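You operate a simulated robot arm through the tools that you are given. There is no shell and no other tool. Be economical: measure what you need, move in short steps, check, and stop when the job is done.

The job below is to be done with a simulated robot arm. You get a single attempt, and the scene is never put back.

JOB
Save the scan, quit, cover the keys and switch the monitor off.
Fine: the clear cover lies square over the six grey keys.

The check looks at the end state, three seconds after you hand in, the way a careful person would. Anything else that was tipped, shoved, dropped, spilled or broken makes it a failure. Lids that push on must go on centred and level and be pressed home; caps that screw on are set level and turned clockwise until they are tight.

ROBOT AND FRAMES
A 6-joint arm with a fingered hand, fixed in place. Base frame: the origin is at the foot of the arm, x ahead of it, y to its left, z up; the work surface is at about z = 759. Lengths are in mm, angles in degrees, forces in N, time in s.
With the tool pointing down near the work surface it reaches from about 160 to 880 mm from the base axis. Its first joint turns from -166.0 to 166.0 degrees. Payload 5 kg.
The tool frame sits at the grasp point between the pads (the TCP): z along the fingers, y along the line on which they close. The tips reach 37 mm beyond it. The gripper opens to 124 mm. The gripper's body begins 43 mm behind the TCP. The gripper is a hand of 3 fingers: y runs from the thumb to the fingers, the wrist lies at [-21, -125, -215] in the tool frame, and closing takes about 1.5 s.
Orientation is told as [roll, pitch, yaw] about the base's x, y, z axes, in that order, counted from this pose: with the fingers straight down and the wrist toward the robot, the tool's x, y and z point along [0, 1, 0], [1, 0, 0] and [0, 0, -1] of the base frame.

CONTROLS
- The arm moves only by the tool nudge_tool. Its argument "series" is one flat list of numbers, 6 for each row, row after row: the turn, a rotation vector about the tool's x, y, z in degrees, then the shift along the tool's x, y, z in mm. In form: [wx, wy, wz, x, y, z, wx, wy, wz, x, y, z, ...]. A call has 1 to 20 rows; each row is the pose to reach, as a shift and turn from the pose commanded when the call began, along the tool's axes at that moment. "gripper" is the finger opening in mm, from 0 to 124, set as the call begins (left out, the last holds). A row lasts 0.2 s, in which the tool goes at most 50 mm and 8.6 degrees; a call with a longer step from one row to the next is refused whole, and so is a gripper value outside its range. Where a pose cannot be reached the arm comes as near as it can. A force on the tool above 40 N (or 10 N above the force at the start of the call, whichever is more), or a blocked arm, ends the call early, and 0.2 s more pass. Each finger travels about 72 mm/s and halts on what it meets, pressing with about 32 N; the grip force reading is that of the motor and also rises with nothing between the fingers. The clock runs only during rows and for 0.2 s after the last one: add rows that repeat a pose to give the fingers time. It gives the time, the measured TCP pose, the force on the tool (base axes), the opening and the grip force at its end, in the units of the frame above (readings bear some noise), with the torque about the TCP (base axes, N m) and any sound that the robot's microphone picked up.
- Cameras (640 x 400 px; columns grow to the right, rows downward): "scene" is fixed at [49.7, -649.4, 1478.5]; the picture's right is [0.55, -0.83, 0.00], its down [-0.43, -0.28, -0.86] and it looks along [0.72, 0.48, -0.51] (base axes); focal length 289 px, centre (320, 200). "wrist" rides on the gripper at [72, -104, -154] in the tool frame; the picture's right is [-0.83, 0.26, -0.49], its down [-0.51, -0.72, 0.47] and it looks along [-0.23, 0.64, 0.73] (tool axes); focal length 243 px, centre (320, 200). There is no depth. A picture from a camera that has moved, and an enlarged one, comes with that camera's place and axes in the base frame and with its lens.
- grab_frame(camera): a new picture of that camera. The clock stands still meanwhile.
- move_fingers(index, middle, thumb_bend, thumb_turn): sets how far each is bent, from 0 (flat) to 1 (curled in); at 0.3 the hand is open as for a grip, at 0.7 the pads meet at the TCP. One left out holds its place. A second passes; each finger stops where it meets its share of the squeeze, and holds until it gets a number again. A gripper value or a shape takes the hand back. It gives what a move gives, with no picture; readings hold the bend of each and the force on the fingers (four entries, about 0 where the hand has none), thumb and palm. thumb_turn goes from beside the hand (0) to across from the fingers (1), as for a grip.
- set_grasp(shape): the hand has 3 fingers and takes this shape, open, in about a second: jaw (thumb against the fingers, like two jaws); tri (thumb and two fingers); tip (a fingertip pinch); poke (one finger out to press); point (the index stretched); flat (the hand flat); cup (the hand cupped); fist (a fist). The gripper value then closes the fingers along that shape, each until it touches; the sizes above hold for jaw. It gives what a move gives, with no picture.
- enlarge(camera, box): a new picture of the part [left, top, right, bottom] of that camera's present view, enlarged. The clock stands still meanwhile.
- finish_job(): hands the job in; it is judged then, once.

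Work in short steps. Places have to be worked out from the pictures, the camera data and where the tool is seen: move nearer, look again, correct. Check each grasp and each placing, and mend what went wrong. You have 120 turns and 84 pictures in all, those below and enlarged ones among them. Open the gripper and draw the arm clear of the work before you hand the job in, unless the task says otherwise; then end with one line.

The tools are called after "Call:" by a JSON object that holds its "fn" and its "kwargs". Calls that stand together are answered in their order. nudge_tool: Moves the arm, as the interface text tells. Its arguments: {"type":"object","properties":{"series":{"type":"array","items":{"type":"number"}},"gripper":{"type":"number"}},"required":["series"]} The other tools are called the same way: set_grasp (shape) gives the hand a shape; move_fingers (index, middle, thumb_bend, thumb_turn) moves the fingers one by one; grab_frame (camera) takes a picture; enlarge (camera, box) takes an enlarged picture of a part of a camera's view; finish_job () hands the job in.

At the start:

```text
time_s: 0.0
position: [744.4, 15.1, 1196.7]
tcp_rot: [0.0, 0.0, 0.0]
force: [0.5, -0.7, -0.3]
moment: [-0.04, -0.01, -0.01]
width: 123.3
finger_force: 0.0
shape: jaw
bend: [0.3, 0.3, 0.3, 0.98]
finger forces: [0.1, 0.0, 0.0, 0.0, 0.1, 0.0]
```

scene: 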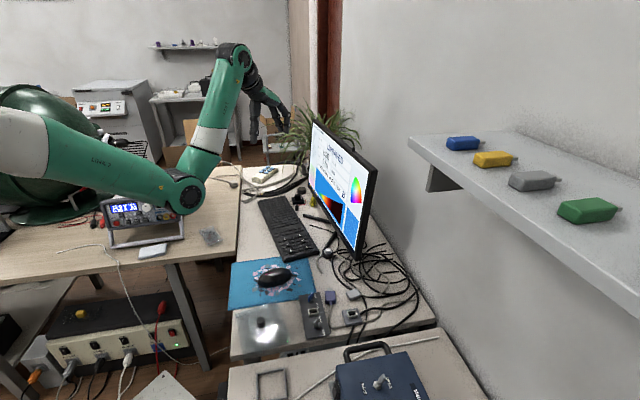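
wrist: 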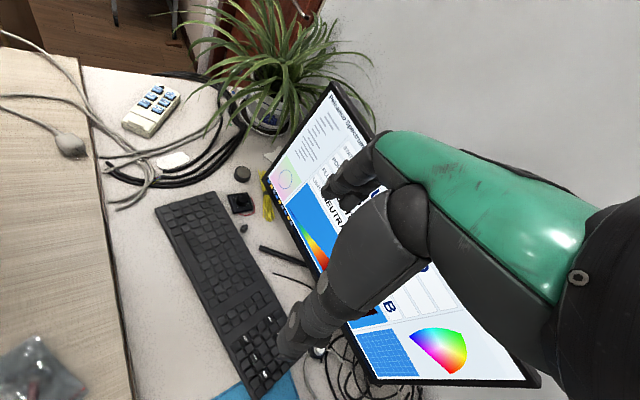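

I'll look closer at the keyboard, monitor and the cover candidates before moving.

Call:
{"fn": "enlarge", "kwargs": {"camera": "scene", "box": [220, 170, 440, 310]}}

Call:
{"fn": "enlarge", "kwargs": {"camera": "scene", "box": [220, 270, 440, 400]}}

Call:
{"fn": "enlarge", "kwargs": {"camera": "scene", "box": [290, 110, 390, 270]}}

Call:
{"fn": "enlarge", "kwargs": {"camera": "wrist", "box": [120, 170, 360, 400]}}

```text
2.86 times, centred on (330, 240) of scene
camera zoom: at [49.7, -649.4, 1478.5], right [0.55, -0.83, 0.0], down [-0.43, -0.28, -0.86], along [0.72, 0.48, -0.51], focal length 826 px, centre (291, 86)
```

zoom: 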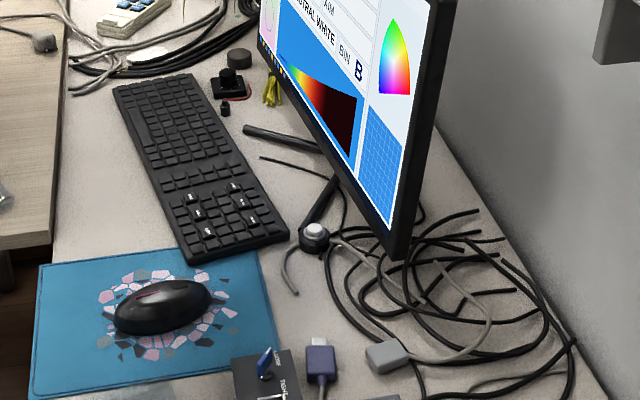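

```text
2.91 times, centred on (330, 335) of scene
camera zoom: at [49.7, -649.4, 1478.5], right [0.55, -0.83, 0.0], down [-0.43, -0.28, -0.86], along [0.72, 0.48, -0.51], focal length 841 px, centre (291, -193)
```

zoom: 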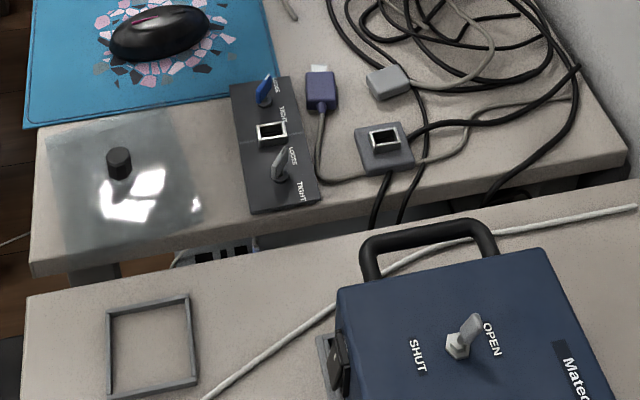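

```text
2.50 times, centred on (340, 190) of scene
camera zoom: at [49.7, -649.4, 1478.5], right [0.55, -0.83, 0.0], down [-0.43, -0.28, -0.86], along [0.72, 0.48, -0.51], focal length 722 px, centre (270, 225)
```

zoom: 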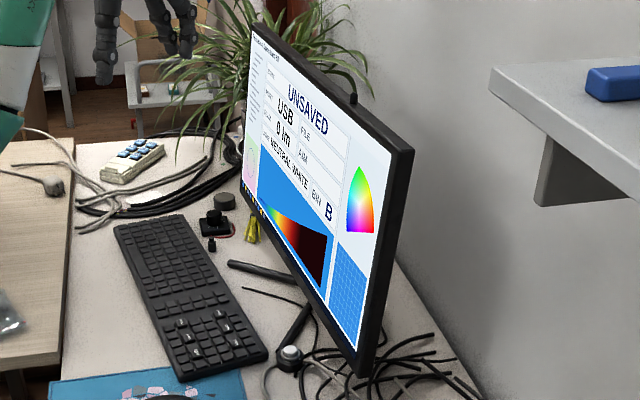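

```text
1.74 times, centred on (240, 285) of wrist
camera zoom: at [639.5, 87.6, 1350.4], right [0.26, -0.83, 0.49], down [-0.72, -0.51, -0.47], along [0.64, -0.23, -0.73], focal length 422 px, centre (459, 52)
```

zoom: 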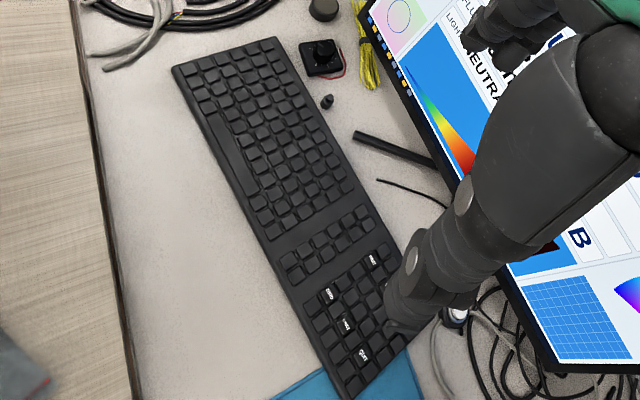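

The numeric pad carries labelled keys (QUIT, SAVE and so on), the clear cover with a knob lies near (390,-230), and a round button sits near (740,-222). I'll back off and lower the hand for a closer look at the numeric pad.

Call:
{"fn": "nudge_tool", "kwargs": {"series": [0, 0, 0, -15, -20, 33, 0, 0, 0, -29, -40, 67, 0, 0, 0, -44, -60, 100, 0, 0, 0, -58, -80, 133, 0, 0, 0, -73, -100, 167, 0, 0, 0, -87, -120, 200]}}

Call:
{"fn": "grab_frame", "kwargs": {"camera": "wrist"}}

```text
time_s: 1.4
position: [624.9, -73.9, 996.8]
tcp_rot: [0.1, 0.1, 0.0]
force: [-0.6, -0.2, 0.1]
moment: [-0.01, 0.01, 0.04]
width: 123.5
finger_force: 0.0
shape: jaw
bend: [0.3, 0.3, 0.3, 0.98]
finger forces: [0.1, 0.0, 0.1, 0.0, 0.0, 0.1]
```

```text
77 pictures are left
camera wrist: at [520.0, -0.9, 1149.4], right [0.26, -0.83, 0.49], down [-0.72, -0.51, -0.47], along [0.64, -0.23, -0.73], focal length 243 px, centre (320, 200)
```

wrist: 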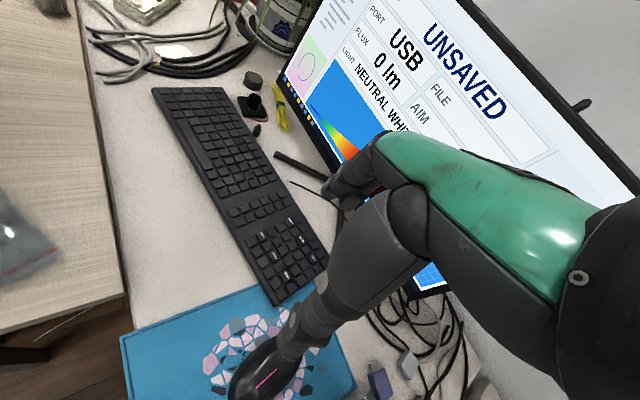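

Call:
{"fn": "enlarge", "kwargs": {"camera": "wrist", "box": [230, 195, 340, 305]}}

Call:
{"fn": "enlarge", "kwargs": {"camera": "wrist", "box": [90, 0, 310, 140]}}

Call:
{"fn": "enlarge", "kwargs": {"camera": "scene", "box": [300, 120, 390, 270]}}

Call:
{"fn": "enlarge", "kwargs": {"camera": "scene", "box": [225, 280, 325, 360]}}

```text
3.64 times, centred on (285, 250) of wrist
camera zoom: at [520.0, -0.9, 1149.4], right [0.26, -0.83, 0.49], down [-0.72, -0.51, -0.47], along [0.64, -0.23, -0.73], focal length 882 px, centre (447, 18)
```

zoom: 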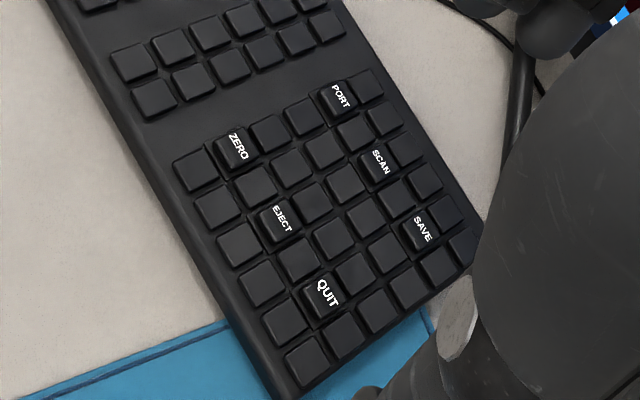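

```text
2.86 times, centred on (200, 70) of wrist
camera zoom: at [520.0, -0.9, 1149.4], right [0.26, -0.83, 0.49], down [-0.72, -0.51, -0.47], along [0.64, -0.23, -0.73], focal length 693 px, centre (663, 571)
```

zoom: 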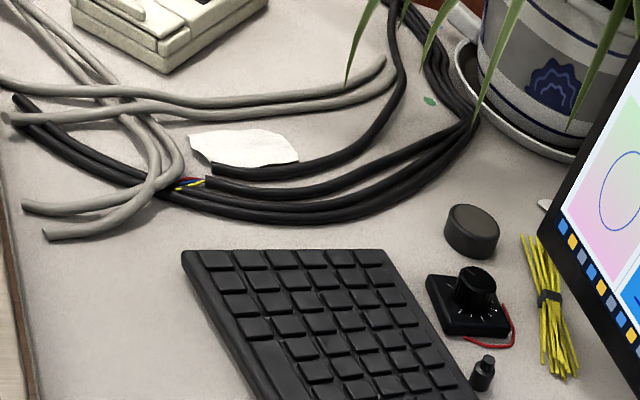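

```text
2.67 times, centred on (345, 195) of scene
camera zoom: at [49.7, -649.4, 1478.5], right [0.55, -0.83, 0.0], down [-0.43, -0.28, -0.86], along [0.72, 0.48, -0.51], focal length 771 px, centre (253, 213)
```

zoom: 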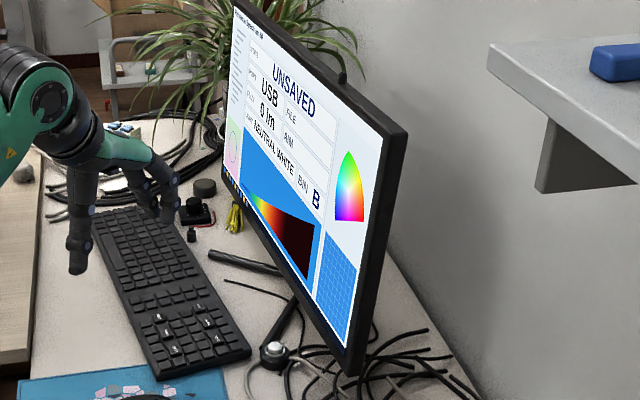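

```text
5.00 times, centred on (275, 320) of scene
camera zoom: at [49.7, -649.4, 1478.5], right [0.55, -0.83, 0.0], down [-0.43, -0.28, -0.86], along [0.72, 0.48, -0.51], focal length 1445 px, centre (545, -400)
```

zoom: 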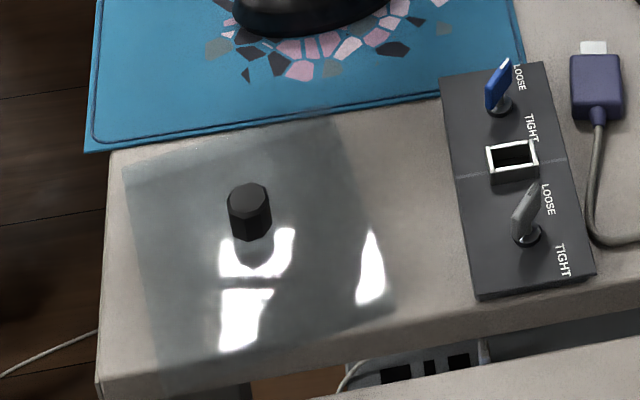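

Six labelled grey keys: ZERO, EJECT, QUIT and PORT, SCAN, SAVE. By triangulation SAVE is near (717,-142) and QUIT near (665,-108). I'll shape the hand to poke and see where the fingertip ends up.

Call:
{"fn": "set_grasp", "kwargs": {"shape": "poke"}}

Call:
{"fn": "grab_frame", "kwargs": {"camera": "wrist"}}

Call:
{"fn": "enlarge", "kwargs": {"camera": "scene", "box": [200, 110, 380, 250]}}

```text
time_s: 2.3
position: [625.5, -72.8, 995.9]
tcp_rot: [0.0, 0.0, -0.1]
force: [0.7, -0.6, 0.6]
moment: [0.03, 0.0, -0.03]
width: 0.2
finger_force: 0.1
shape: poke
bend: [0.7, 0.7, 1.0, 1.0]
finger forces: [0.1, 0.1, 0.1, 0.1, 0.1, 0.0]
```

```text
72 pictures are left
camera wrist: at [520.2, -0.6, 1149.7], right [0.26, -0.83, 0.49], down [-0.72, -0.51, -0.47], along [0.64, -0.23, -0.73], focal length 243 px, centre (320, 200)
```

wrist: 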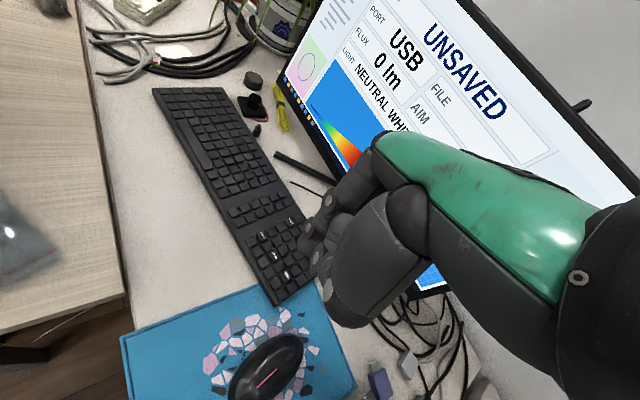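

```text
2.86 times, centred on (290, 180) of scene
camera zoom: at [49.7, -649.4, 1478.5], right [0.55, -0.83, 0.0], down [-0.43, -0.28, -0.86], along [0.72, 0.48, -0.51], focal length 826 px, centre (406, 257)
```

zoom: 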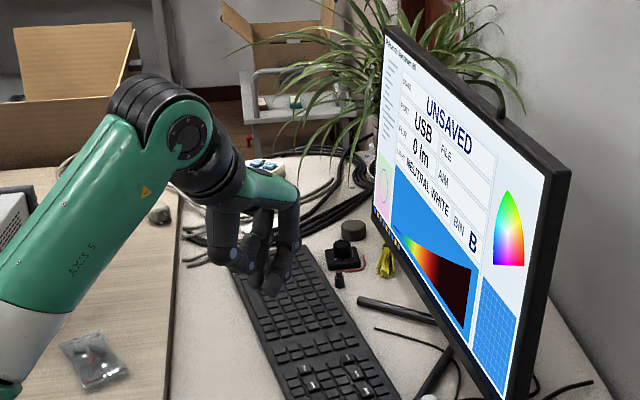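

The poke shape puts two fingers forward, so I'll try "point" for a single, clearer fingertip.

Call:
{"fn": "set_grasp", "kwargs": {"shape": "point"}}

Call:
{"fn": "enlarge", "kwargs": {"camera": "wrist", "box": [200, 100, 440, 340]}}

Call:
{"fn": "enlarge", "kwargs": {"camera": "scene", "box": [220, 130, 360, 240]}}

```text
time_s: 3.2
position: [624.7, -73.0, 996.4]
tcp_rot: [0.0, 0.1, 0.0]
force: [0.3, -0.7, -0.7]
moment: [0.0, -0.01, 0.0]
width: 0.1
finger_force: 0.0
shape: point
bend: [0.19, 1.0, 0.99, 0.87]
finger forces: [0.0, 0.0, 0.0, 0.0, 0.0, 0.0]
```

```text
1.67 times, centred on (320, 220) of wrist
camera zoom: at [520.2, -0.7, 1149.7], right [0.26, -0.83, 0.49], down [-0.72, -0.51, -0.47], along [0.64, -0.23, -0.73], focal length 404 px, centre (320, 167)
```

zoom: 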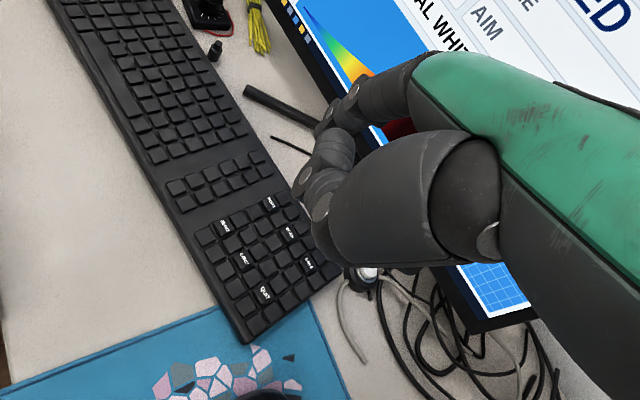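

```text
3.64 times, centred on (290, 185) of scene
camera zoom: at [49.7, -649.4, 1478.5], right [0.55, -0.83, 0.0], down [-0.43, -0.28, -0.86], along [0.72, 0.48, -0.51], focal length 1051 px, centre (429, 254)
```

zoom: 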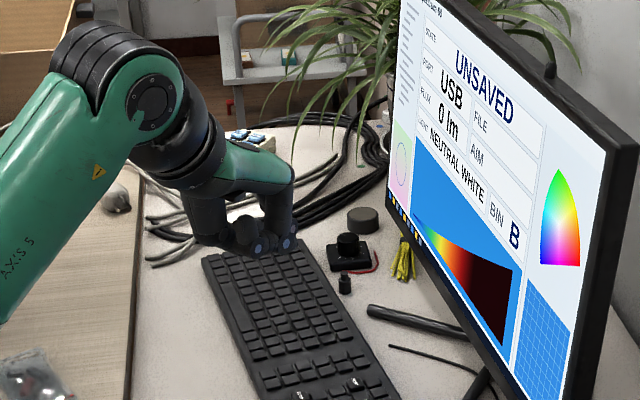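

"Point" aims forward rather than down. I'll use index at 0.7 with the middle finger and thumb curled.

Call:
{"fn": "move_fingers", "kwargs": {"index": 0.6, "middle": 1.0, "thumb_bend": 1.0, "thumb_turn": 0.0}}

Call:
{"fn": "enlarge", "kwargs": {"camera": "wrist", "box": [200, 100, 440, 340]}}

Call:
{"fn": "enlarge", "kwargs": {"camera": "scene", "box": [220, 130, 360, 240]}}

```text
time_s: 4.2
position: [625.0, -71.9, 995.9]
tcp_rot: [0.0, 0.0, 0.0]
force: [-0.1, 0.6, -0.5]
moment: [0.0, 0.0, -0.01]
width: 75.3
finger_force: 0.0
shape: fingers
bend: [0.6, 1.0, 1.0, 0.0]
finger forces: [0.0, 0.0, 0.1, 0.0, 0.0, 0.0]
```

```text
1.67 times, centred on (320, 220) of wrist
camera zoom: at [520.1, -0.7, 1149.5], right [0.26, -0.83, 0.49], down [-0.72, -0.51, -0.47], along [0.64, -0.23, -0.73], focal length 404 px, centre (320, 167)
```

zoom: 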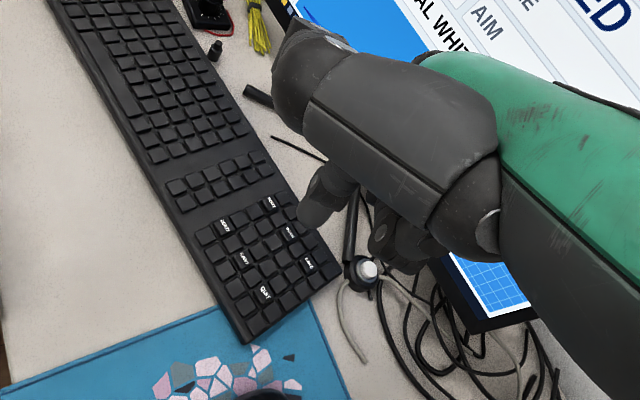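

```text
3.64 times, centred on (290, 185) of scene
camera zoom: at [49.7, -649.4, 1478.5], right [0.55, -0.83, 0.0], down [-0.43, -0.28, -0.86], along [0.72, 0.48, -0.51], focal length 1051 px, centre (429, 254)
```

zoom: 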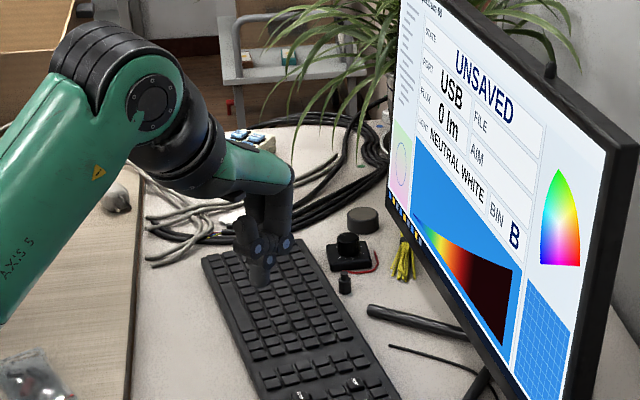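

The index tip triangulates to about TCP + (25, 7, -34). I'll hover over SAVE about 75 mm above the keys.

Call:
{"fn": "nudge_tool", "kwargs": {"series": [0, 0, 0, -19, 17, 24, 0, 0, 0, -38, 33, 48, 0, 0, 0, -57, 50, 72, 0, 0, 0, -77, 67, 96]}}

Call:
{"fn": "enlarge", "kwargs": {"camera": "wrist", "box": [200, 100, 440, 340]}}

Call:
{"fn": "enlarge", "kwargs": {"camera": "scene", "box": [250, 150, 390, 270]}}

```text
time_s: 5.2
position: [689.9, -148.6, 900.6]
tcp_rot: [0.0, -0.1, 0.0]
force: [0.5, 0.5, 0.9]
moment: [0.01, 0.02, -0.01]
width: 75.3
finger_force: 0.0
shape: fingers
bend: [0.6, 1.0, 1.0, 0.0]
finger forces: [0.0, 0.1, 0.1, 0.0, 0.1, 0.0]
```

```text
1.67 times, centred on (320, 220) of wrist
camera zoom: at [584.4, -77.5, 1053.3], right [0.26, -0.83, 0.49], down [-0.72, -0.51, -0.47], along [0.64, -0.23, -0.73], focal length 404 px, centre (320, 167)
```

zoom: 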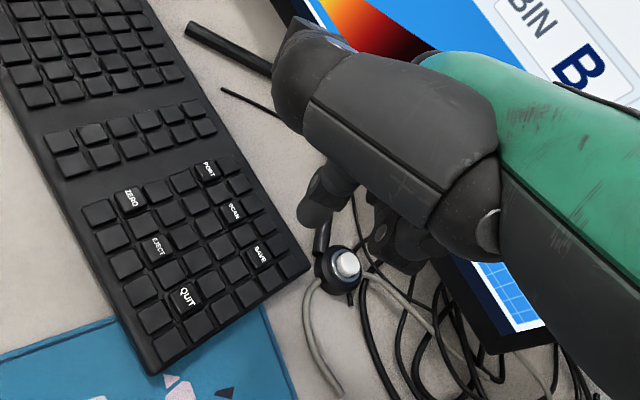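

```text
3.33 times, centred on (320, 210) of scene
camera zoom: at [49.7, -649.4, 1478.5], right [0.55, -0.83, 0.0], down [-0.43, -0.28, -0.86], along [0.72, 0.48, -0.51], focal length 963 px, centre (320, 167)
```

zoom: 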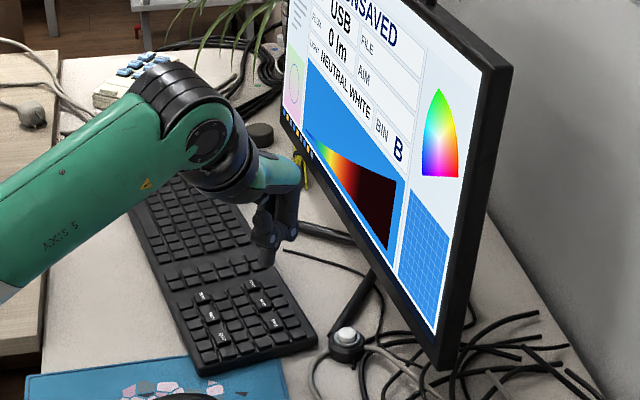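

Key and tip estimates agree within a few mm. I'll descend 55 mm and check alignment.

Call:
{"fn": "nudge_tool", "kwargs": {"series": [0, 0, 0, 0, 1, 28, 0, 0, 0, 0, 1, 55]}}

Call:
{"fn": "enlarge", "kwargs": {"camera": "wrist", "box": [220, 150, 400, 300]}}

Call:
{"fn": "enlarge", "kwargs": {"camera": "scene", "box": [280, 190, 350, 250]}}

```text
time_s: 5.8
position: [690.9, -148.3, 846.2]
tcp_rot: [0.0, 0.0, 0.0]
force: [0.1, 0.6, 0.0]
moment: [0.02, 0.03, 0.0]
width: 75.2
finger_force: 0.1
shape: fingers
bend: [0.6, 1.0, 1.0, 0.0]
finger forces: [0.1, 0.0, 0.1, 0.1, 0.1, 0.1]
```

```text
2.67 times, centred on (310, 225) of wrist
camera zoom: at [586.2, -76.1, 998.3], right [0.26, -0.83, 0.49], down [-0.72, -0.51, -0.47], along [0.64, -0.23, -0.73], focal length 647 px, centre (347, 133)
```

zoom: 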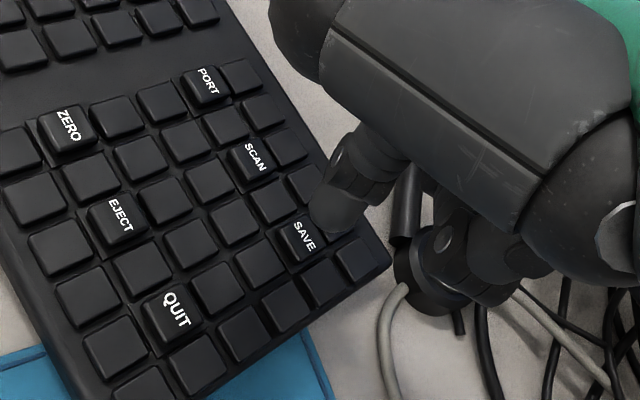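

```text
6.67 times, centred on (315, 220) of scene
camera zoom: at [49.7, -649.4, 1478.5], right [0.55, -0.83, 0.0], down [-0.43, -0.28, -0.86], along [0.72, 0.48, -0.51], focal length 1927 px, centre (353, 67)
```

zoom: 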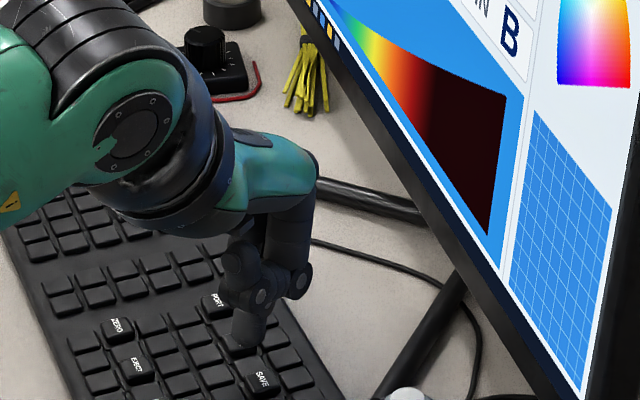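

The tip bottom looks to be near (707,-140,812), about 9 mm short of SAVE in x. I'll shift by (+9,-3), drop 15 mm and check.

Call:
{"fn": "nudge_tool", "kwargs": {"series": [0, 0, 0, -3, 9, 0, 0, 0, 0, -3, 9, 15]}}

Call:
{"fn": "enlarge", "kwargs": {"camera": "wrist", "box": [240, 170, 380, 280]}}

Call:
{"fn": "enlarge", "kwargs": {"camera": "scene", "box": [285, 205, 345, 255]}}

```text
time_s: 6.4
position: [700.2, -151.1, 831.2]
tcp_rot: [0.0, 0.0, 0.0]
force: [-0.3, -0.5, 0.7]
moment: [0.03, 0.01, 0.03]
width: 75.3
finger_force: 0.0
shape: fingers
bend: [0.6, 1.0, 1.0, 0.0]
finger forces: [0.0, 0.0, 0.1, 0.0, 0.0, 0.1]
```

```text
3.64 times, centred on (310, 225) of wrist
camera zoom: at [595.3, -79.6, 984.5], right [0.26, -0.83, 0.49], down [-0.72, -0.51, -0.47], along [0.64, -0.23, -0.73], focal length 882 px, centre (356, 109)
```

zoom: 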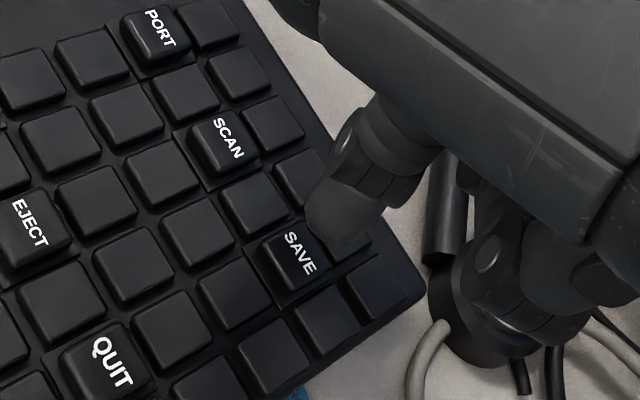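

```text
8.00 times, centred on (315, 230) of scene
camera zoom: at [49.7, -649.4, 1478.5], right [0.55, -0.83, 0.0], down [-0.43, -0.28, -0.86], along [0.72, 0.48, -0.51], focal length 2312 px, centre (360, -40)
```

zoom: 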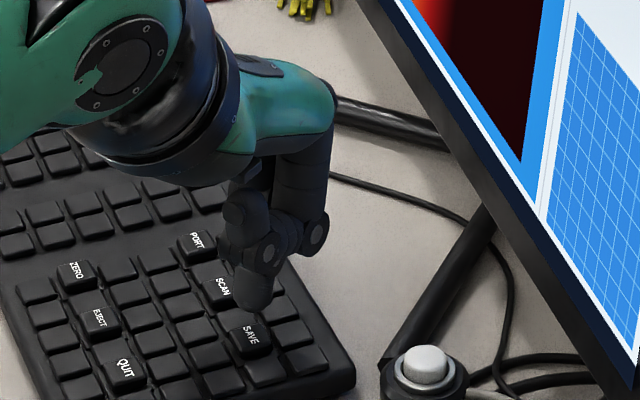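

Tip bottom is at about (714,-145,801), over SAVE at (715.5,-143.5,785). I'll press down gradually.

Call:
{"fn": "nudge_tool", "kwargs": {"series": [0, 0, 0, 1, 1, 8, 0, 0, 0, 1, 1, 12, 0, 0, 0, 1, 1, 14, 0, 0, 0, 1, 1, 16]}}

Call:
{"fn": "enlarge", "kwargs": {"camera": "scene", "box": [270, 110, 390, 255]}}

```text
time_s: 7.4
position: [702.8, -150.3, 815.9]
tcp_rot: [0.0, -0.1, 0.0]
force: [0.0, -1.0, 2.0]
moment: [-0.01, -0.04, 0.0]
width: 75.3
finger_force: 0.0
shape: fingers
bend: [0.6, 1.0, 1.0, 0.0]
finger forces: [1.6, 0.0, 0.0, 0.1, 0.0, 0.0]
```

```text
2.76 times, centred on (330, 182) of scene
camera zoom: at [49.7, -649.4, 1478.5], right [0.55, -0.83, 0.0], down [-0.43, -0.28, -0.86], along [0.72, 0.48, -0.51], focal length 797 px, centre (292, 248)
```

zoom: 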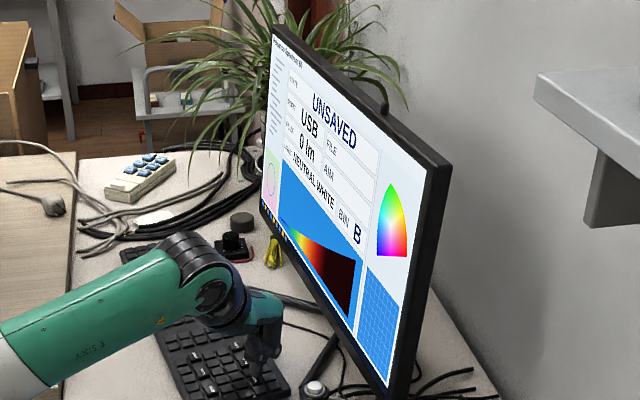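

Light contact (1.6 N) on the index and the screen still shows UNSAVED. I'll push a few mm further.

Call:
{"fn": "nudge_tool", "kwargs": {"series": [0, 0, 0, 0, 0, 1, 0, 0, 0, 0, 0, 2, 0, 0, 0, 0, 0, 3]}}

Call:
{"fn": "enlarge", "kwargs": {"camera": "scene", "box": [270, 110, 390, 255]}}

```text
time_s: 8.2
position: [702.6, -149.7, 814.0]
tcp_rot: [0.0, -0.2, 0.0]
force: [0.4, -1.4, 10.8]
moment: [0.08, -0.33, -0.02]
width: 75.7
finger_force: 5.6
shape: fingers
bend: [0.61, 1.0, 1.0, 0.0]
finger forces: [10.8, 0.0, 0.0, 0.0, 0.0, 0.1]
heard: click
```

```text
2.76 times, centred on (330, 182) of scene
camera zoom: at [49.7, -649.4, 1478.5], right [0.55, -0.83, 0.0], down [-0.43, -0.28, -0.86], along [0.72, 0.48, -0.51], focal length 797 px, centre (292, 248)
```

zoom: 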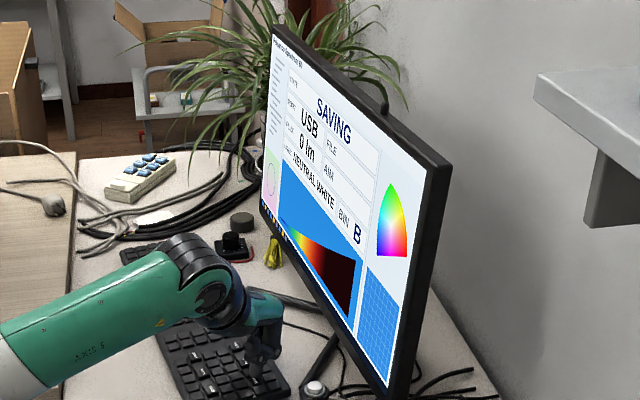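

Click heard, and the screen says SAVING. I'll lift, move above QUIT, and wait for the save to finish.

Call:
{"fn": "nudge_tool", "kwargs": {"series": [0, 0, 0, 0, 0, -15, 0, 0, 0, 0, 0, -34, 0, 0, 0, 17, -25, -34, 0, 0, 0, 34, -50, -34, 0, 0, 0, 34, -50, -34, 0, 0, 0, 34, -50, -34, 0, 0, 0, 34, -50, -34, 0, 0, 0, 34, -50, -34, 0, 0, 0, 34, -50, -34, 0, 0, 0, 34, -50, -34]}}

Call:
{"fn": "enlarge", "kwargs": {"camera": "scene", "box": [270, 110, 390, 255]}}

Call:
{"fn": "enlarge", "kwargs": {"camera": "wrist", "box": [240, 170, 380, 280]}}

Call:
{"fn": "enlarge", "kwargs": {"camera": "scene", "box": [275, 205, 335, 255]}}

```text
time_s: 10.4
position: [651.3, -117.2, 846.7]
tcp_rot: [0.0, -0.1, -0.1]
force: [0.6, 0.4, 0.7]
moment: [0.03, 0.02, 0.02]
width: 75.6
finger_force: 0.1
shape: fingers
bend: [0.6, 1.0, 1.0, 0.0]
finger forces: [0.0, 0.0, 0.0, 0.1, 0.0, 0.0]
```

```text
2.76 times, centred on (330, 182) of scene
camera zoom: at [49.7, -649.4, 1478.5], right [0.55, -0.83, 0.0], down [-0.43, -0.28, -0.86], along [0.72, 0.48, -0.51], focal length 797 px, centre (292, 248)
```

zoom: 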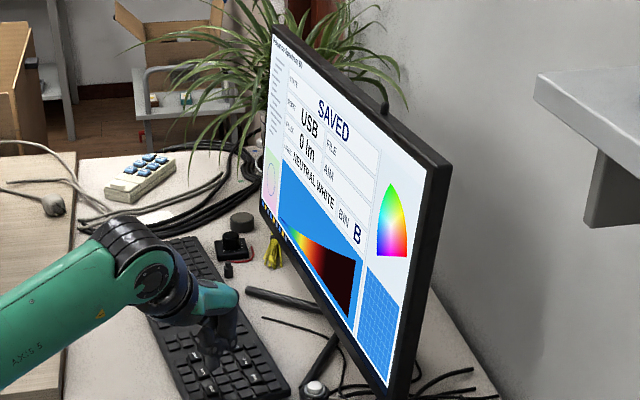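

```text
3.64 times, centred on (310, 225) of wrist
camera zoom: at [547.3, -44.4, 999.4], right [0.26, -0.83, 0.49], down [-0.72, -0.51, -0.47], along [0.64, -0.23, -0.73], focal length 882 px, centre (356, 109)
```

zoom: 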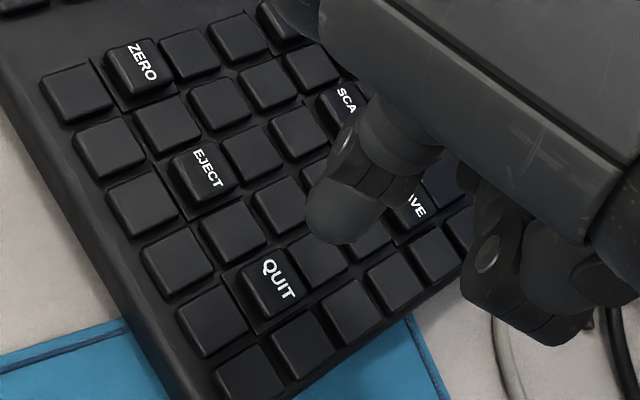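

```text
8.00 times, centred on (305, 230) of scene
camera zoom: at [49.7, -649.4, 1478.5], right [0.55, -0.83, 0.0], down [-0.43, -0.28, -0.86], along [0.72, 0.48, -0.51], focal length 2312 px, centre (440, -40)
```

zoom: 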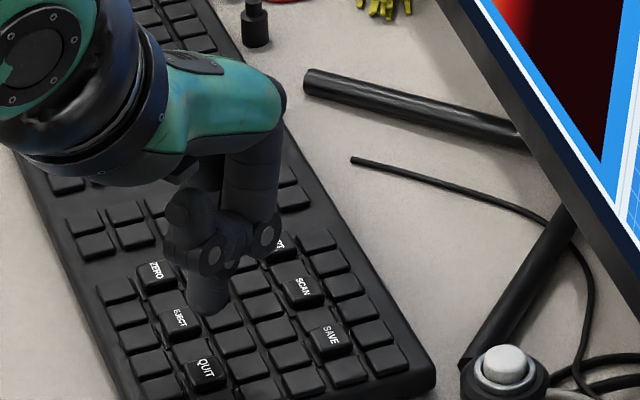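

SAVED is shown. The tip sits at about (665,-111) over QUIT at (665,-109); I'll shift 2 mm and press.

Call:
{"fn": "nudge_tool", "kwargs": {"series": [0, 0, 0, 2, 0, 12, 0, 0, 0, 2, 0, 24, 0, 0, 0, 2, 0, 30, 0, 0, 0, 2, 0, 32, 0, 0, 0, 2, 0, 34, 0, 0, 0, 2, 0, 35]}}

Call:
{"fn": "enlarge", "kwargs": {"camera": "scene", "box": [270, 110, 390, 255]}}

```text
time_s: 11.8
position: [652.7, -113.0, 813.4]
tcp_rot: [0.0, -0.3, 0.0]
force: [0.3, 2.4, 17.4]
moment: [0.22, -0.51, 0.03]
width: 75.7
finger_force: 9.0
shape: fingers
bend: [0.61, 1.0, 1.0, 0.0]
finger forces: [17.7, 0.1, 0.0, 0.1, 0.0, 0.0]
heard: click
```

```text
2.76 times, centred on (330, 182) of scene
camera zoom: at [49.7, -649.4, 1478.5], right [0.55, -0.83, 0.0], down [-0.43, -0.28, -0.86], along [0.72, 0.48, -0.51], focal length 797 px, centre (292, 248)
```

zoom: 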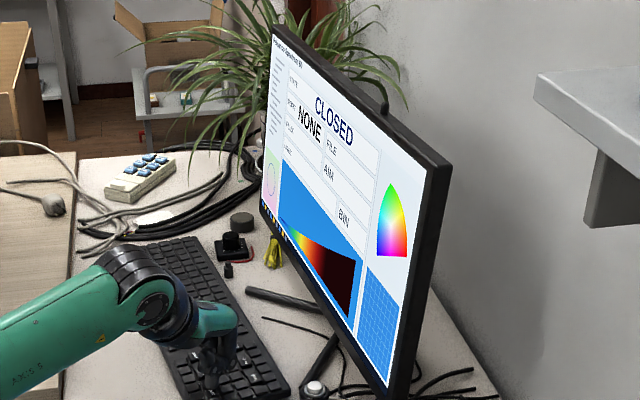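

CLOSED — the program has quit. I'll lift, travel to above the clear cover, and reopen the jaw.

Call:
{"fn": "nudge_tool", "kwargs": {"series": [0, 0, 0, 0, 0, -45, 0, 0, 0, 0, 0, -90, 0, 0, 0, 0, 0, -145, 0, 0, 0, -16, -38, -145, 0, 0, 0, -33, -76, -145, 0, 0, 0, -49, -114, -145, 0, 0, 0, -65, -151, -145, 0, 0, 0, -81, -189, -145, 0, 0, 0, -98, -227, -145, 0, 0, 0, -114, -265, -145]}}

```text
refused: row 3 steps farther than a row can; nothing moved
```

One step was too long; I'll reissue it with shorter ones.

Call:
{"fn": "nudge_tool", "kwargs": {"series": [0, 0, 0, 0, 0, -48, 0, 0, 0, 0, 0, -96, 0, 0, 0, 0, 0, -145, 0, 0, 0, -16, -38, -145, 0, 0, 0, -33, -76, -145, 0, 0, 0, -49, -114, -145, 0, 0, 0, -65, -151, -145, 0, 0, 0, -81, -189, -145, 0, 0, 0, -98, -227, -145, 0, 0, 0, -114, -265, -145]}}

Call:
{"fn": "set_grasp", "kwargs": {"shape": "jaw"}}

Call:
{"fn": "grab_frame", "kwargs": {"camera": "wrist"}}

Call:
{"fn": "enlarge", "kwargs": {"camera": "scene", "box": [220, 250, 340, 360]}}

```text
time_s: 14.0
position: [386.8, -229.8, 957.2]
tcp_rot: [0.0, 0.0, 0.0]
force: [0.4, -0.6, -0.2]
moment: [-0.02, -0.02, 0.03]
width: 75.4
finger_force: 0.1
shape: fingers
bend: [0.6, 1.0, 1.0, 0.0]
finger forces: [0.0, 0.1, 0.1, 0.0, 0.1, 0.0]
```

```text
time_s: 14.9
position: [387.1, -229.2, 957.7]
tcp_rot: [-0.1, 0.1, 0.0]
force: [-0.2, 0.0, -0.2]
moment: [-0.02, 0.04, -0.01]
width: 123.7
finger_force: 0.1
shape: jaw
bend: [0.3, 0.3, 0.3, 0.97]
finger forces: [0.0, 0.1, 0.1, 0.0, 0.0, 0.0]
```

```text
54 pictures are left
camera wrist: at [282.6, -156.9, 1110.5], right [0.26, -0.83, 0.49], down [-0.72, -0.51, -0.47], along [0.64, -0.23, -0.73], focal length 243 px, centre (320, 200)
```

wrist: 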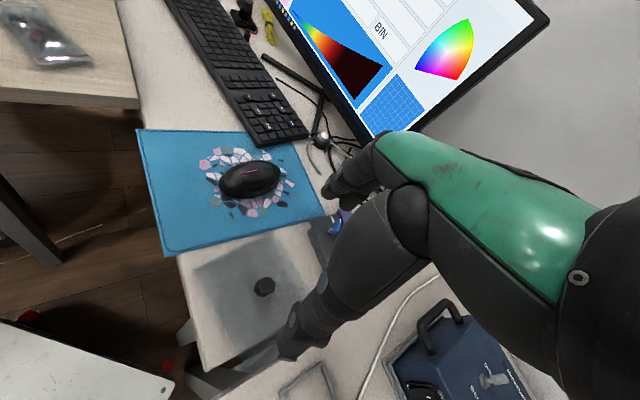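

```text
3.64 times, centred on (280, 305) of scene
camera zoom: at [49.7, -649.4, 1478.5], right [0.55, -0.83, 0.0], down [-0.43, -0.28, -0.86], along [0.72, 0.48, -0.51], focal length 1051 px, centre (466, -182)
```

zoom: 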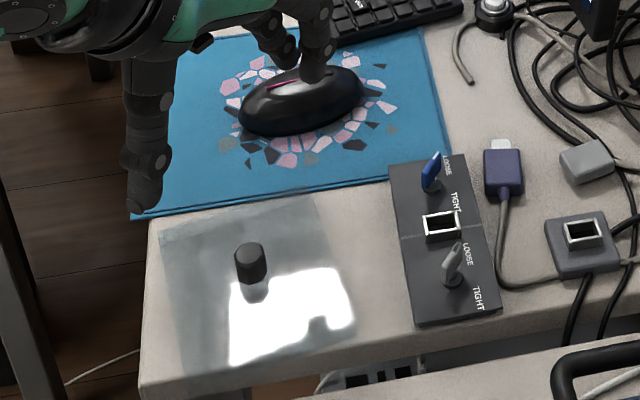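

Enlarging the cover from the wrist camera to measure the knob and the plate.

Call:
{"fn": "enlarge", "kwargs": {"camera": "wrist", "box": [170, 210, 330, 370]}}

```text
2.50 times, centred on (250, 290) of wrist
camera zoom: at [282.6, -156.9, 1110.5], right [0.26, -0.83, 0.49], down [-0.72, -0.51, -0.47], along [0.64, -0.23, -0.73], focal length 606 px, centre (495, -25)
```

zoom: 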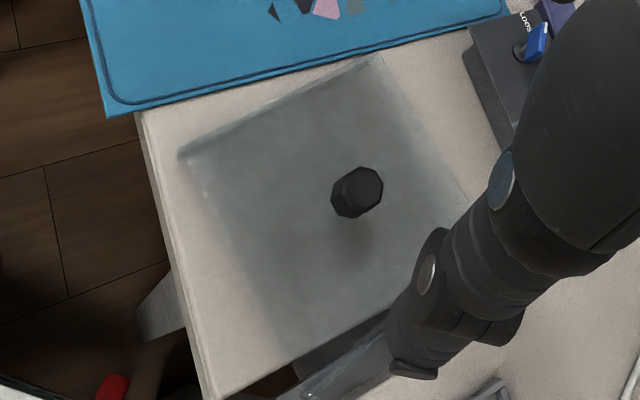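

Knob centre is about (386,-229), top near z≈800, with the plate's edges at about 57° and -33°. I'll lower to z≈840 with a partly open jaw and check.

Call:
{"fn": "nudge_tool", "kwargs": {"series": [0, 0, 0, 0, 0, 40, 0, 0, 0, 0, 0, 80, 0, 0, 0, 0, 0, 115, 0, 0, 0, 0, 0, 115], "gripper": 80}}

Call:
{"fn": "enlarge", "kwargs": {"camera": "wrist", "box": [210, 160, 410, 310]}}

Call:
{"fn": "enlarge", "kwargs": {"camera": "scene", "box": [225, 270, 325, 350]}}

```text
time_s: 15.9
position: [386.2, -228.5, 841.6]
tcp_rot: [0.0, -0.1, 0.0]
force: [0.4, 0.3, 0.5]
moment: [-0.03, 0.01, 0.0]
width: 80.4
finger_force: 0.0
shape: jaw
bend: [0.28, 0.39, 0.62, 1.0]
finger forces: [0.0, 0.0, 0.0, 0.0, 0.0, 0.1]
```

```text
2.67 times, centred on (310, 235) of wrist
camera zoom: at [282.2, -156.5, 994.7], right [0.26, -0.83, 0.49], down [-0.72, -0.51, -0.47], along [0.64, -0.23, -0.73], focal length 647 px, centre (347, 107)
```

zoom: 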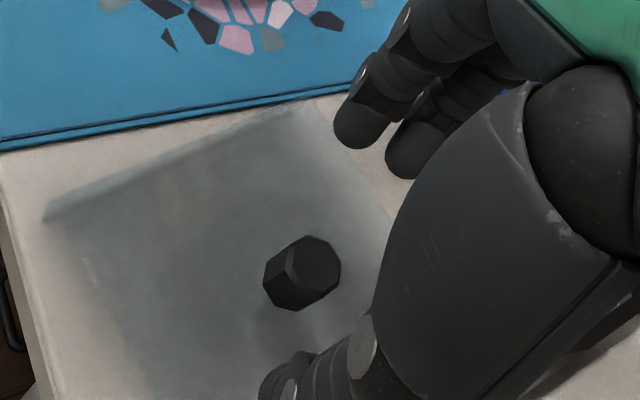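

```text
5.00 times, centred on (275, 310) of scene
camera zoom: at [49.7, -649.4, 1478.5], right [0.55, -0.83, 0.0], down [-0.43, -0.28, -0.86], along [0.72, 0.48, -0.51], focal length 1445 px, centre (545, -350)
```

zoom: 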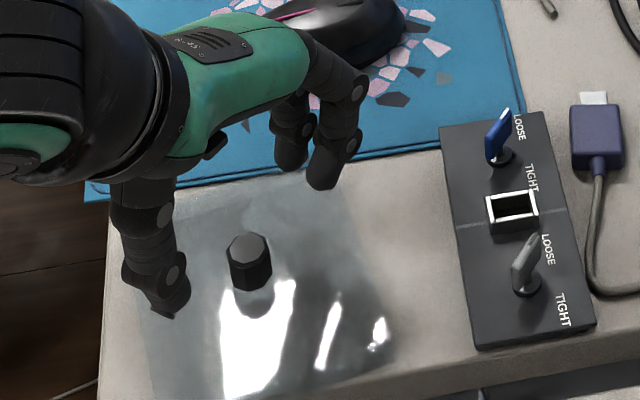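

The open index tip hangs about 52 mm below the TCP, which is too low for the plate. I'll narrow the jaw to about 45 before descending.

Call:
{"fn": "nudge_tool", "kwargs": {"series": [0, 0, 0, 0, 0, 0, 0, 0, 0, 0, 0, 0, 0, 0, 0, 0, 0, 0, 0, 0, 0, 0, 0, 0], "gripper": 46}}

Call:
{"fn": "enlarge", "kwargs": {"camera": "wrist", "box": [210, 160, 410, 310]}}

Call:
{"fn": "enlarge", "kwargs": {"camera": "scene", "box": [225, 270, 325, 350]}}

```text
time_s: 16.9
position: [387.0, -228.2, 841.3]
tcp_rot: [0.0, 0.0, 0.0]
force: [0.2, 0.3, 0.5]
moment: [0.0, -0.02, -0.01]
width: 46.6
finger_force: 0.1
shape: jaw
bend: [0.74, 0.5, 0.73, 1.0]
finger forces: [0.0, 0.0, 0.0, 0.0, 0.0, 0.0]
```

```text
2.67 times, centred on (310, 235) of wrist
camera zoom: at [282.3, -156.6, 995.1], right [0.26, -0.83, 0.49], down [-0.72, -0.51, -0.47], along [0.64, -0.23, -0.73], focal length 647 px, centre (347, 107)
```

zoom: 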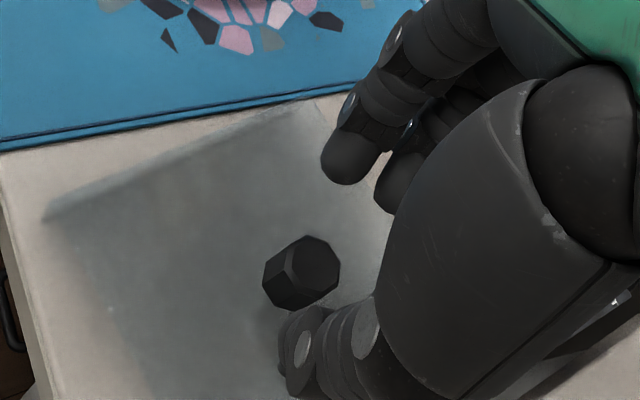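

```text
5.00 times, centred on (275, 310) of scene
camera zoom: at [49.7, -649.4, 1478.5], right [0.55, -0.83, 0.0], down [-0.43, -0.28, -0.86], along [0.72, 0.48, -0.51], focal length 1445 px, centre (545, -350)
```

zoom: 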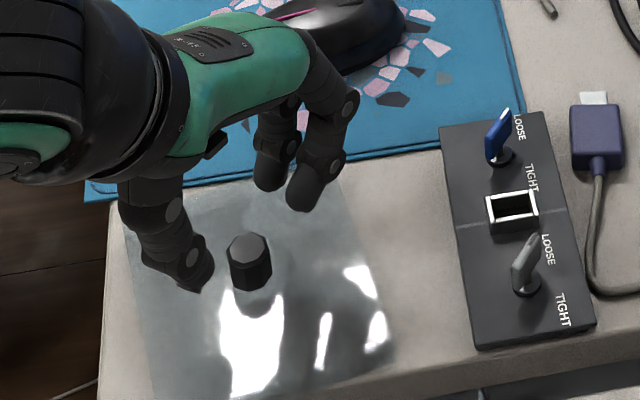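

Fingertips hang ~50 mm below the TCP at this opening (z≈790), with the knob between them. I'll descend 17 mm and then close on the knob.

Call:
{"fn": "nudge_tool", "kwargs": {"series": [0, 0, 0, 0, 0, 9, 0, 0, 0, 0, 0, 17]}}

Call:
{"fn": "enlarge", "kwargs": {"camera": "scene", "box": [235, 280, 315, 340]}}

```text
time_s: 17.5
position: [386.4, -228.6, 825.1]
tcp_rot: [0.0, -0.1, 0.0]
force: [0.5, 0.1, 0.6]
moment: [0.01, 0.02, 0.03]
width: 46.3
finger_force: 0.1
shape: jaw
bend: [0.74, 0.5, 0.73, 1.0]
finger forces: [0.1, 0.0, 0.0, 0.1, 0.0, 0.0]
```

```text
6.67 times, centred on (275, 310) of scene
camera zoom: at [49.7, -649.4, 1478.5], right [0.55, -0.83, 0.0], down [-0.43, -0.28, -0.86], along [0.72, 0.48, -0.51], focal length 1927 px, centre (620, -533)
```

zoom: 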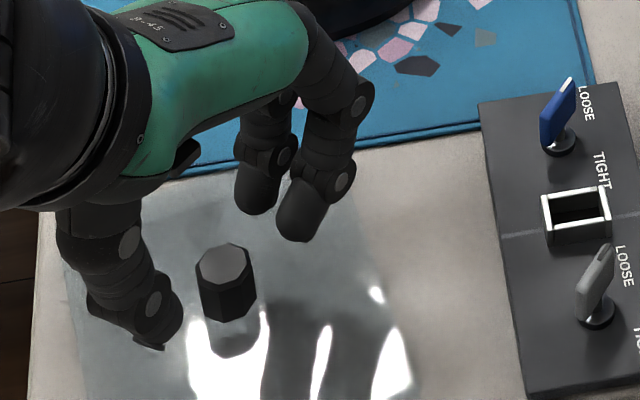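

The reflections suggest the tips are still ~15 mm above the plate. I'll go down 8 mm more and look.

Call:
{"fn": "nudge_tool", "kwargs": {"series": [0, 0, 0, 0, 0, 4, 0, 0, 0, 0, 0, 8]}}

Call:
{"fn": "enlarge", "kwargs": {"camera": "scene", "box": [235, 280, 315, 340]}}

Call:
{"fn": "enlarge", "kwargs": {"camera": "wrist", "box": [210, 160, 410, 310]}}

```text
time_s: 18.1
position: [386.7, -229.5, 816.5]
tcp_rot: [0.1, 0.1, 0.0]
force: [-0.3, 1.2, -0.5]
moment: [0.0, 0.0, 0.03]
width: 46.2
finger_force: 0.0
shape: jaw
bend: [0.74, 0.5, 0.73, 1.0]
finger forces: [0.0, 0.0, 0.0, 0.1, 0.0, 0.1]
```

```text
6.67 times, centred on (275, 310) of scene
camera zoom: at [49.7, -649.4, 1478.5], right [0.55, -0.83, 0.0], down [-0.43, -0.28, -0.86], along [0.72, 0.48, -0.51], focal length 1927 px, centre (620, -533)
```

zoom: 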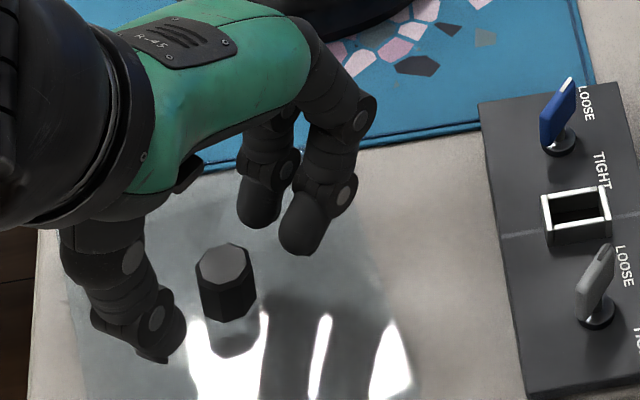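

```text
2.67 times, centred on (310, 235) of wrist
camera zoom: at [282.0, -156.3, 970.0], right [0.26, -0.83, 0.49], down [-0.72, -0.51, -0.47], along [0.64, -0.23, -0.73], focal length 647 px, centre (347, 107)
```

zoom: 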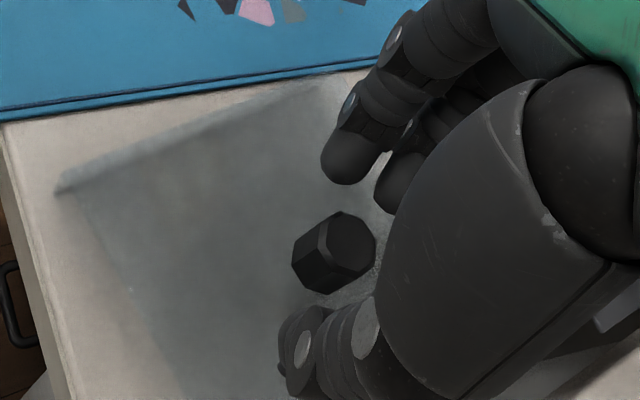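

Tips look about 10 mm above the plate and below the knob's top. I'll go down 5 mm more and close.

Call:
{"fn": "nudge_tool", "kwargs": {"series": [0, 0, 0, 0, 0, 3, 0, 0, 0, 0, 0, 5]}}

Call:
{"fn": "nudge_tool", "kwargs": {"series": [0, 0, 0, 0, 0, 0, 0, 0, 0, 0, 0, 0, 0, 0, 0, 0, 0, 0, 0, 0, 0, 0, 0, 0, 0, 0, 0, 0, 0, 0], "gripper": 10}}

Call:
{"fn": "enlarge", "kwargs": {"camera": "scene", "box": [235, 280, 315, 340]}}

Call:
{"fn": "enlarge", "kwargs": {"camera": "wrist", "box": [210, 160, 410, 310]}}

```text
time_s: 18.7
position: [386.3, -228.3, 812.7]
tcp_rot: [0.0, -0.1, 0.0]
force: [-0.8, -1.0, -0.3]
moment: [0.02, -0.02, 0.0]
width: 46.6
finger_force: 0.1
shape: jaw
bend: [0.74, 0.5, 0.73, 1.0]
finger forces: [0.0, 0.0, 0.0, 0.1, 0.1, 0.0]
```

```text
time_s: 19.9
position: [387.6, -228.0, 812.3]
tcp_rot: [0.0, 0.0, -0.1]
force: [-0.2, 0.6, 0.4]
moment: [0.0, -0.07, 0.01]
width: 13.2
finger_force: 32.4
shape: jaw
bend: [0.72, 0.66, 0.74, 1.0]
finger forces: [16.3, 11.7, 0.0, 0.0, 28.0, 0.1]
```

```text
6.67 times, centred on (275, 310) of scene
camera zoom: at [49.7, -649.4, 1478.5], right [0.55, -0.83, 0.0], down [-0.43, -0.28, -0.86], along [0.72, 0.48, -0.51], focal length 1927 px, centre (620, -533)
```

zoom: 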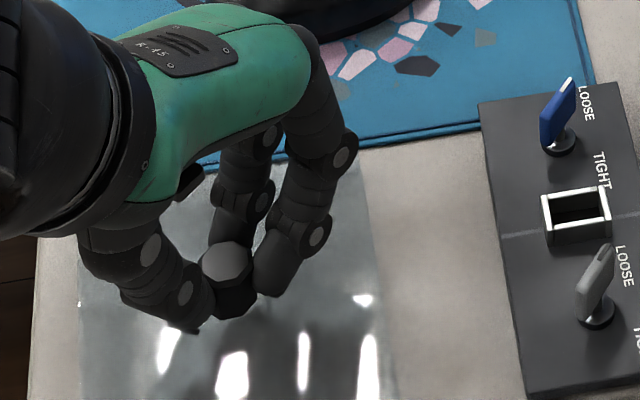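

```text
2.67 times, centred on (310, 235) of wrist
camera zoom: at [282.3, -155.8, 965.2], right [0.26, -0.83, 0.49], down [-0.72, -0.51, -0.47], along [0.64, -0.23, -0.73], focal length 647 px, centre (347, 107)
```

zoom: 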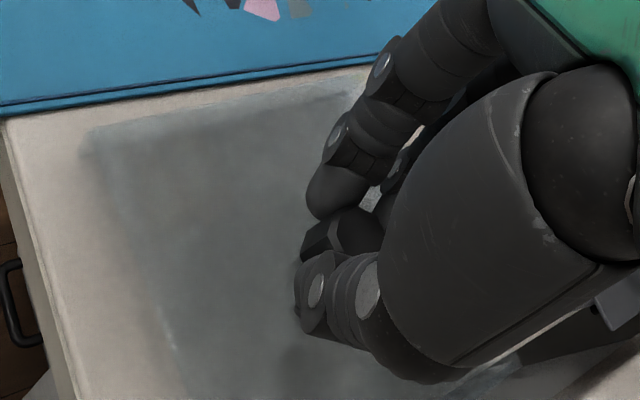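

All three fingers hold the knob (28 N) though the cover turned somewhat. I'll lift 40 mm and check.

Call:
{"fn": "nudge_tool", "kwargs": {"series": [0, 0, 0, 0, 0, -6, 0, 0, 0, 0, 0, -20, 0, 0, 0, 0, 0, -40, 0, 0, 0, 0, 0, -60]}}

Call:
{"fn": "enlarge", "kwargs": {"camera": "scene", "box": [215, 250, 325, 340]}}

Call:
{"fn": "grab_frame", "kwargs": {"camera": "wrist"}}

```text
time_s: 20.9
position: [388.2, -227.8, 871.1]
tcp_rot: [0.1, 0.0, 0.1]
force: [0.5, -0.4, -0.3]
moment: [-0.02, -0.02, -0.01]
width: 13.0
finger_force: 32.3
shape: jaw
bend: [0.72, 0.66, 0.74, 1.0]
finger forces: [16.4, 11.6, 0.1, 0.0, 28.1, 0.0]
```

```text
4.44 times, centred on (270, 295) of scene
camera zoom: at [49.7, -649.4, 1478.5], right [0.55, -0.83, 0.0], down [-0.43, -0.28, -0.86], along [0.72, 0.48, -0.51], focal length 1284 px, centre (542, -222)
```

zoom: 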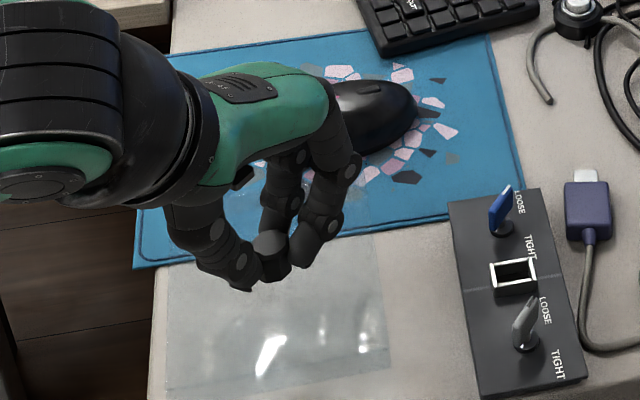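

```text
41 pictures are left
camera wrist: at [282.8, -156.3, 1024.3], right [0.26, -0.83, 0.49], down [-0.72, -0.51, -0.47], along [0.64, -0.23, -0.73], focal length 243 px, centre (320, 200)
```

wrist: 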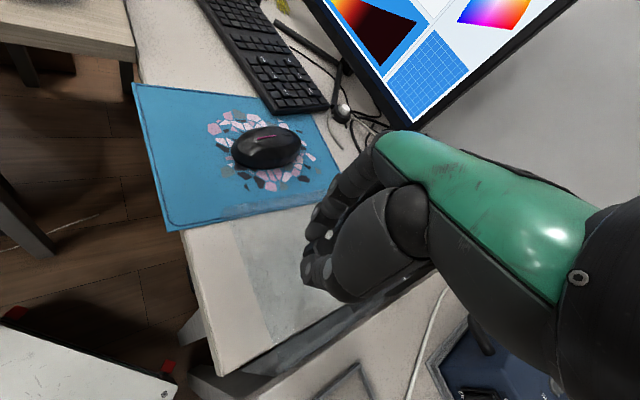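

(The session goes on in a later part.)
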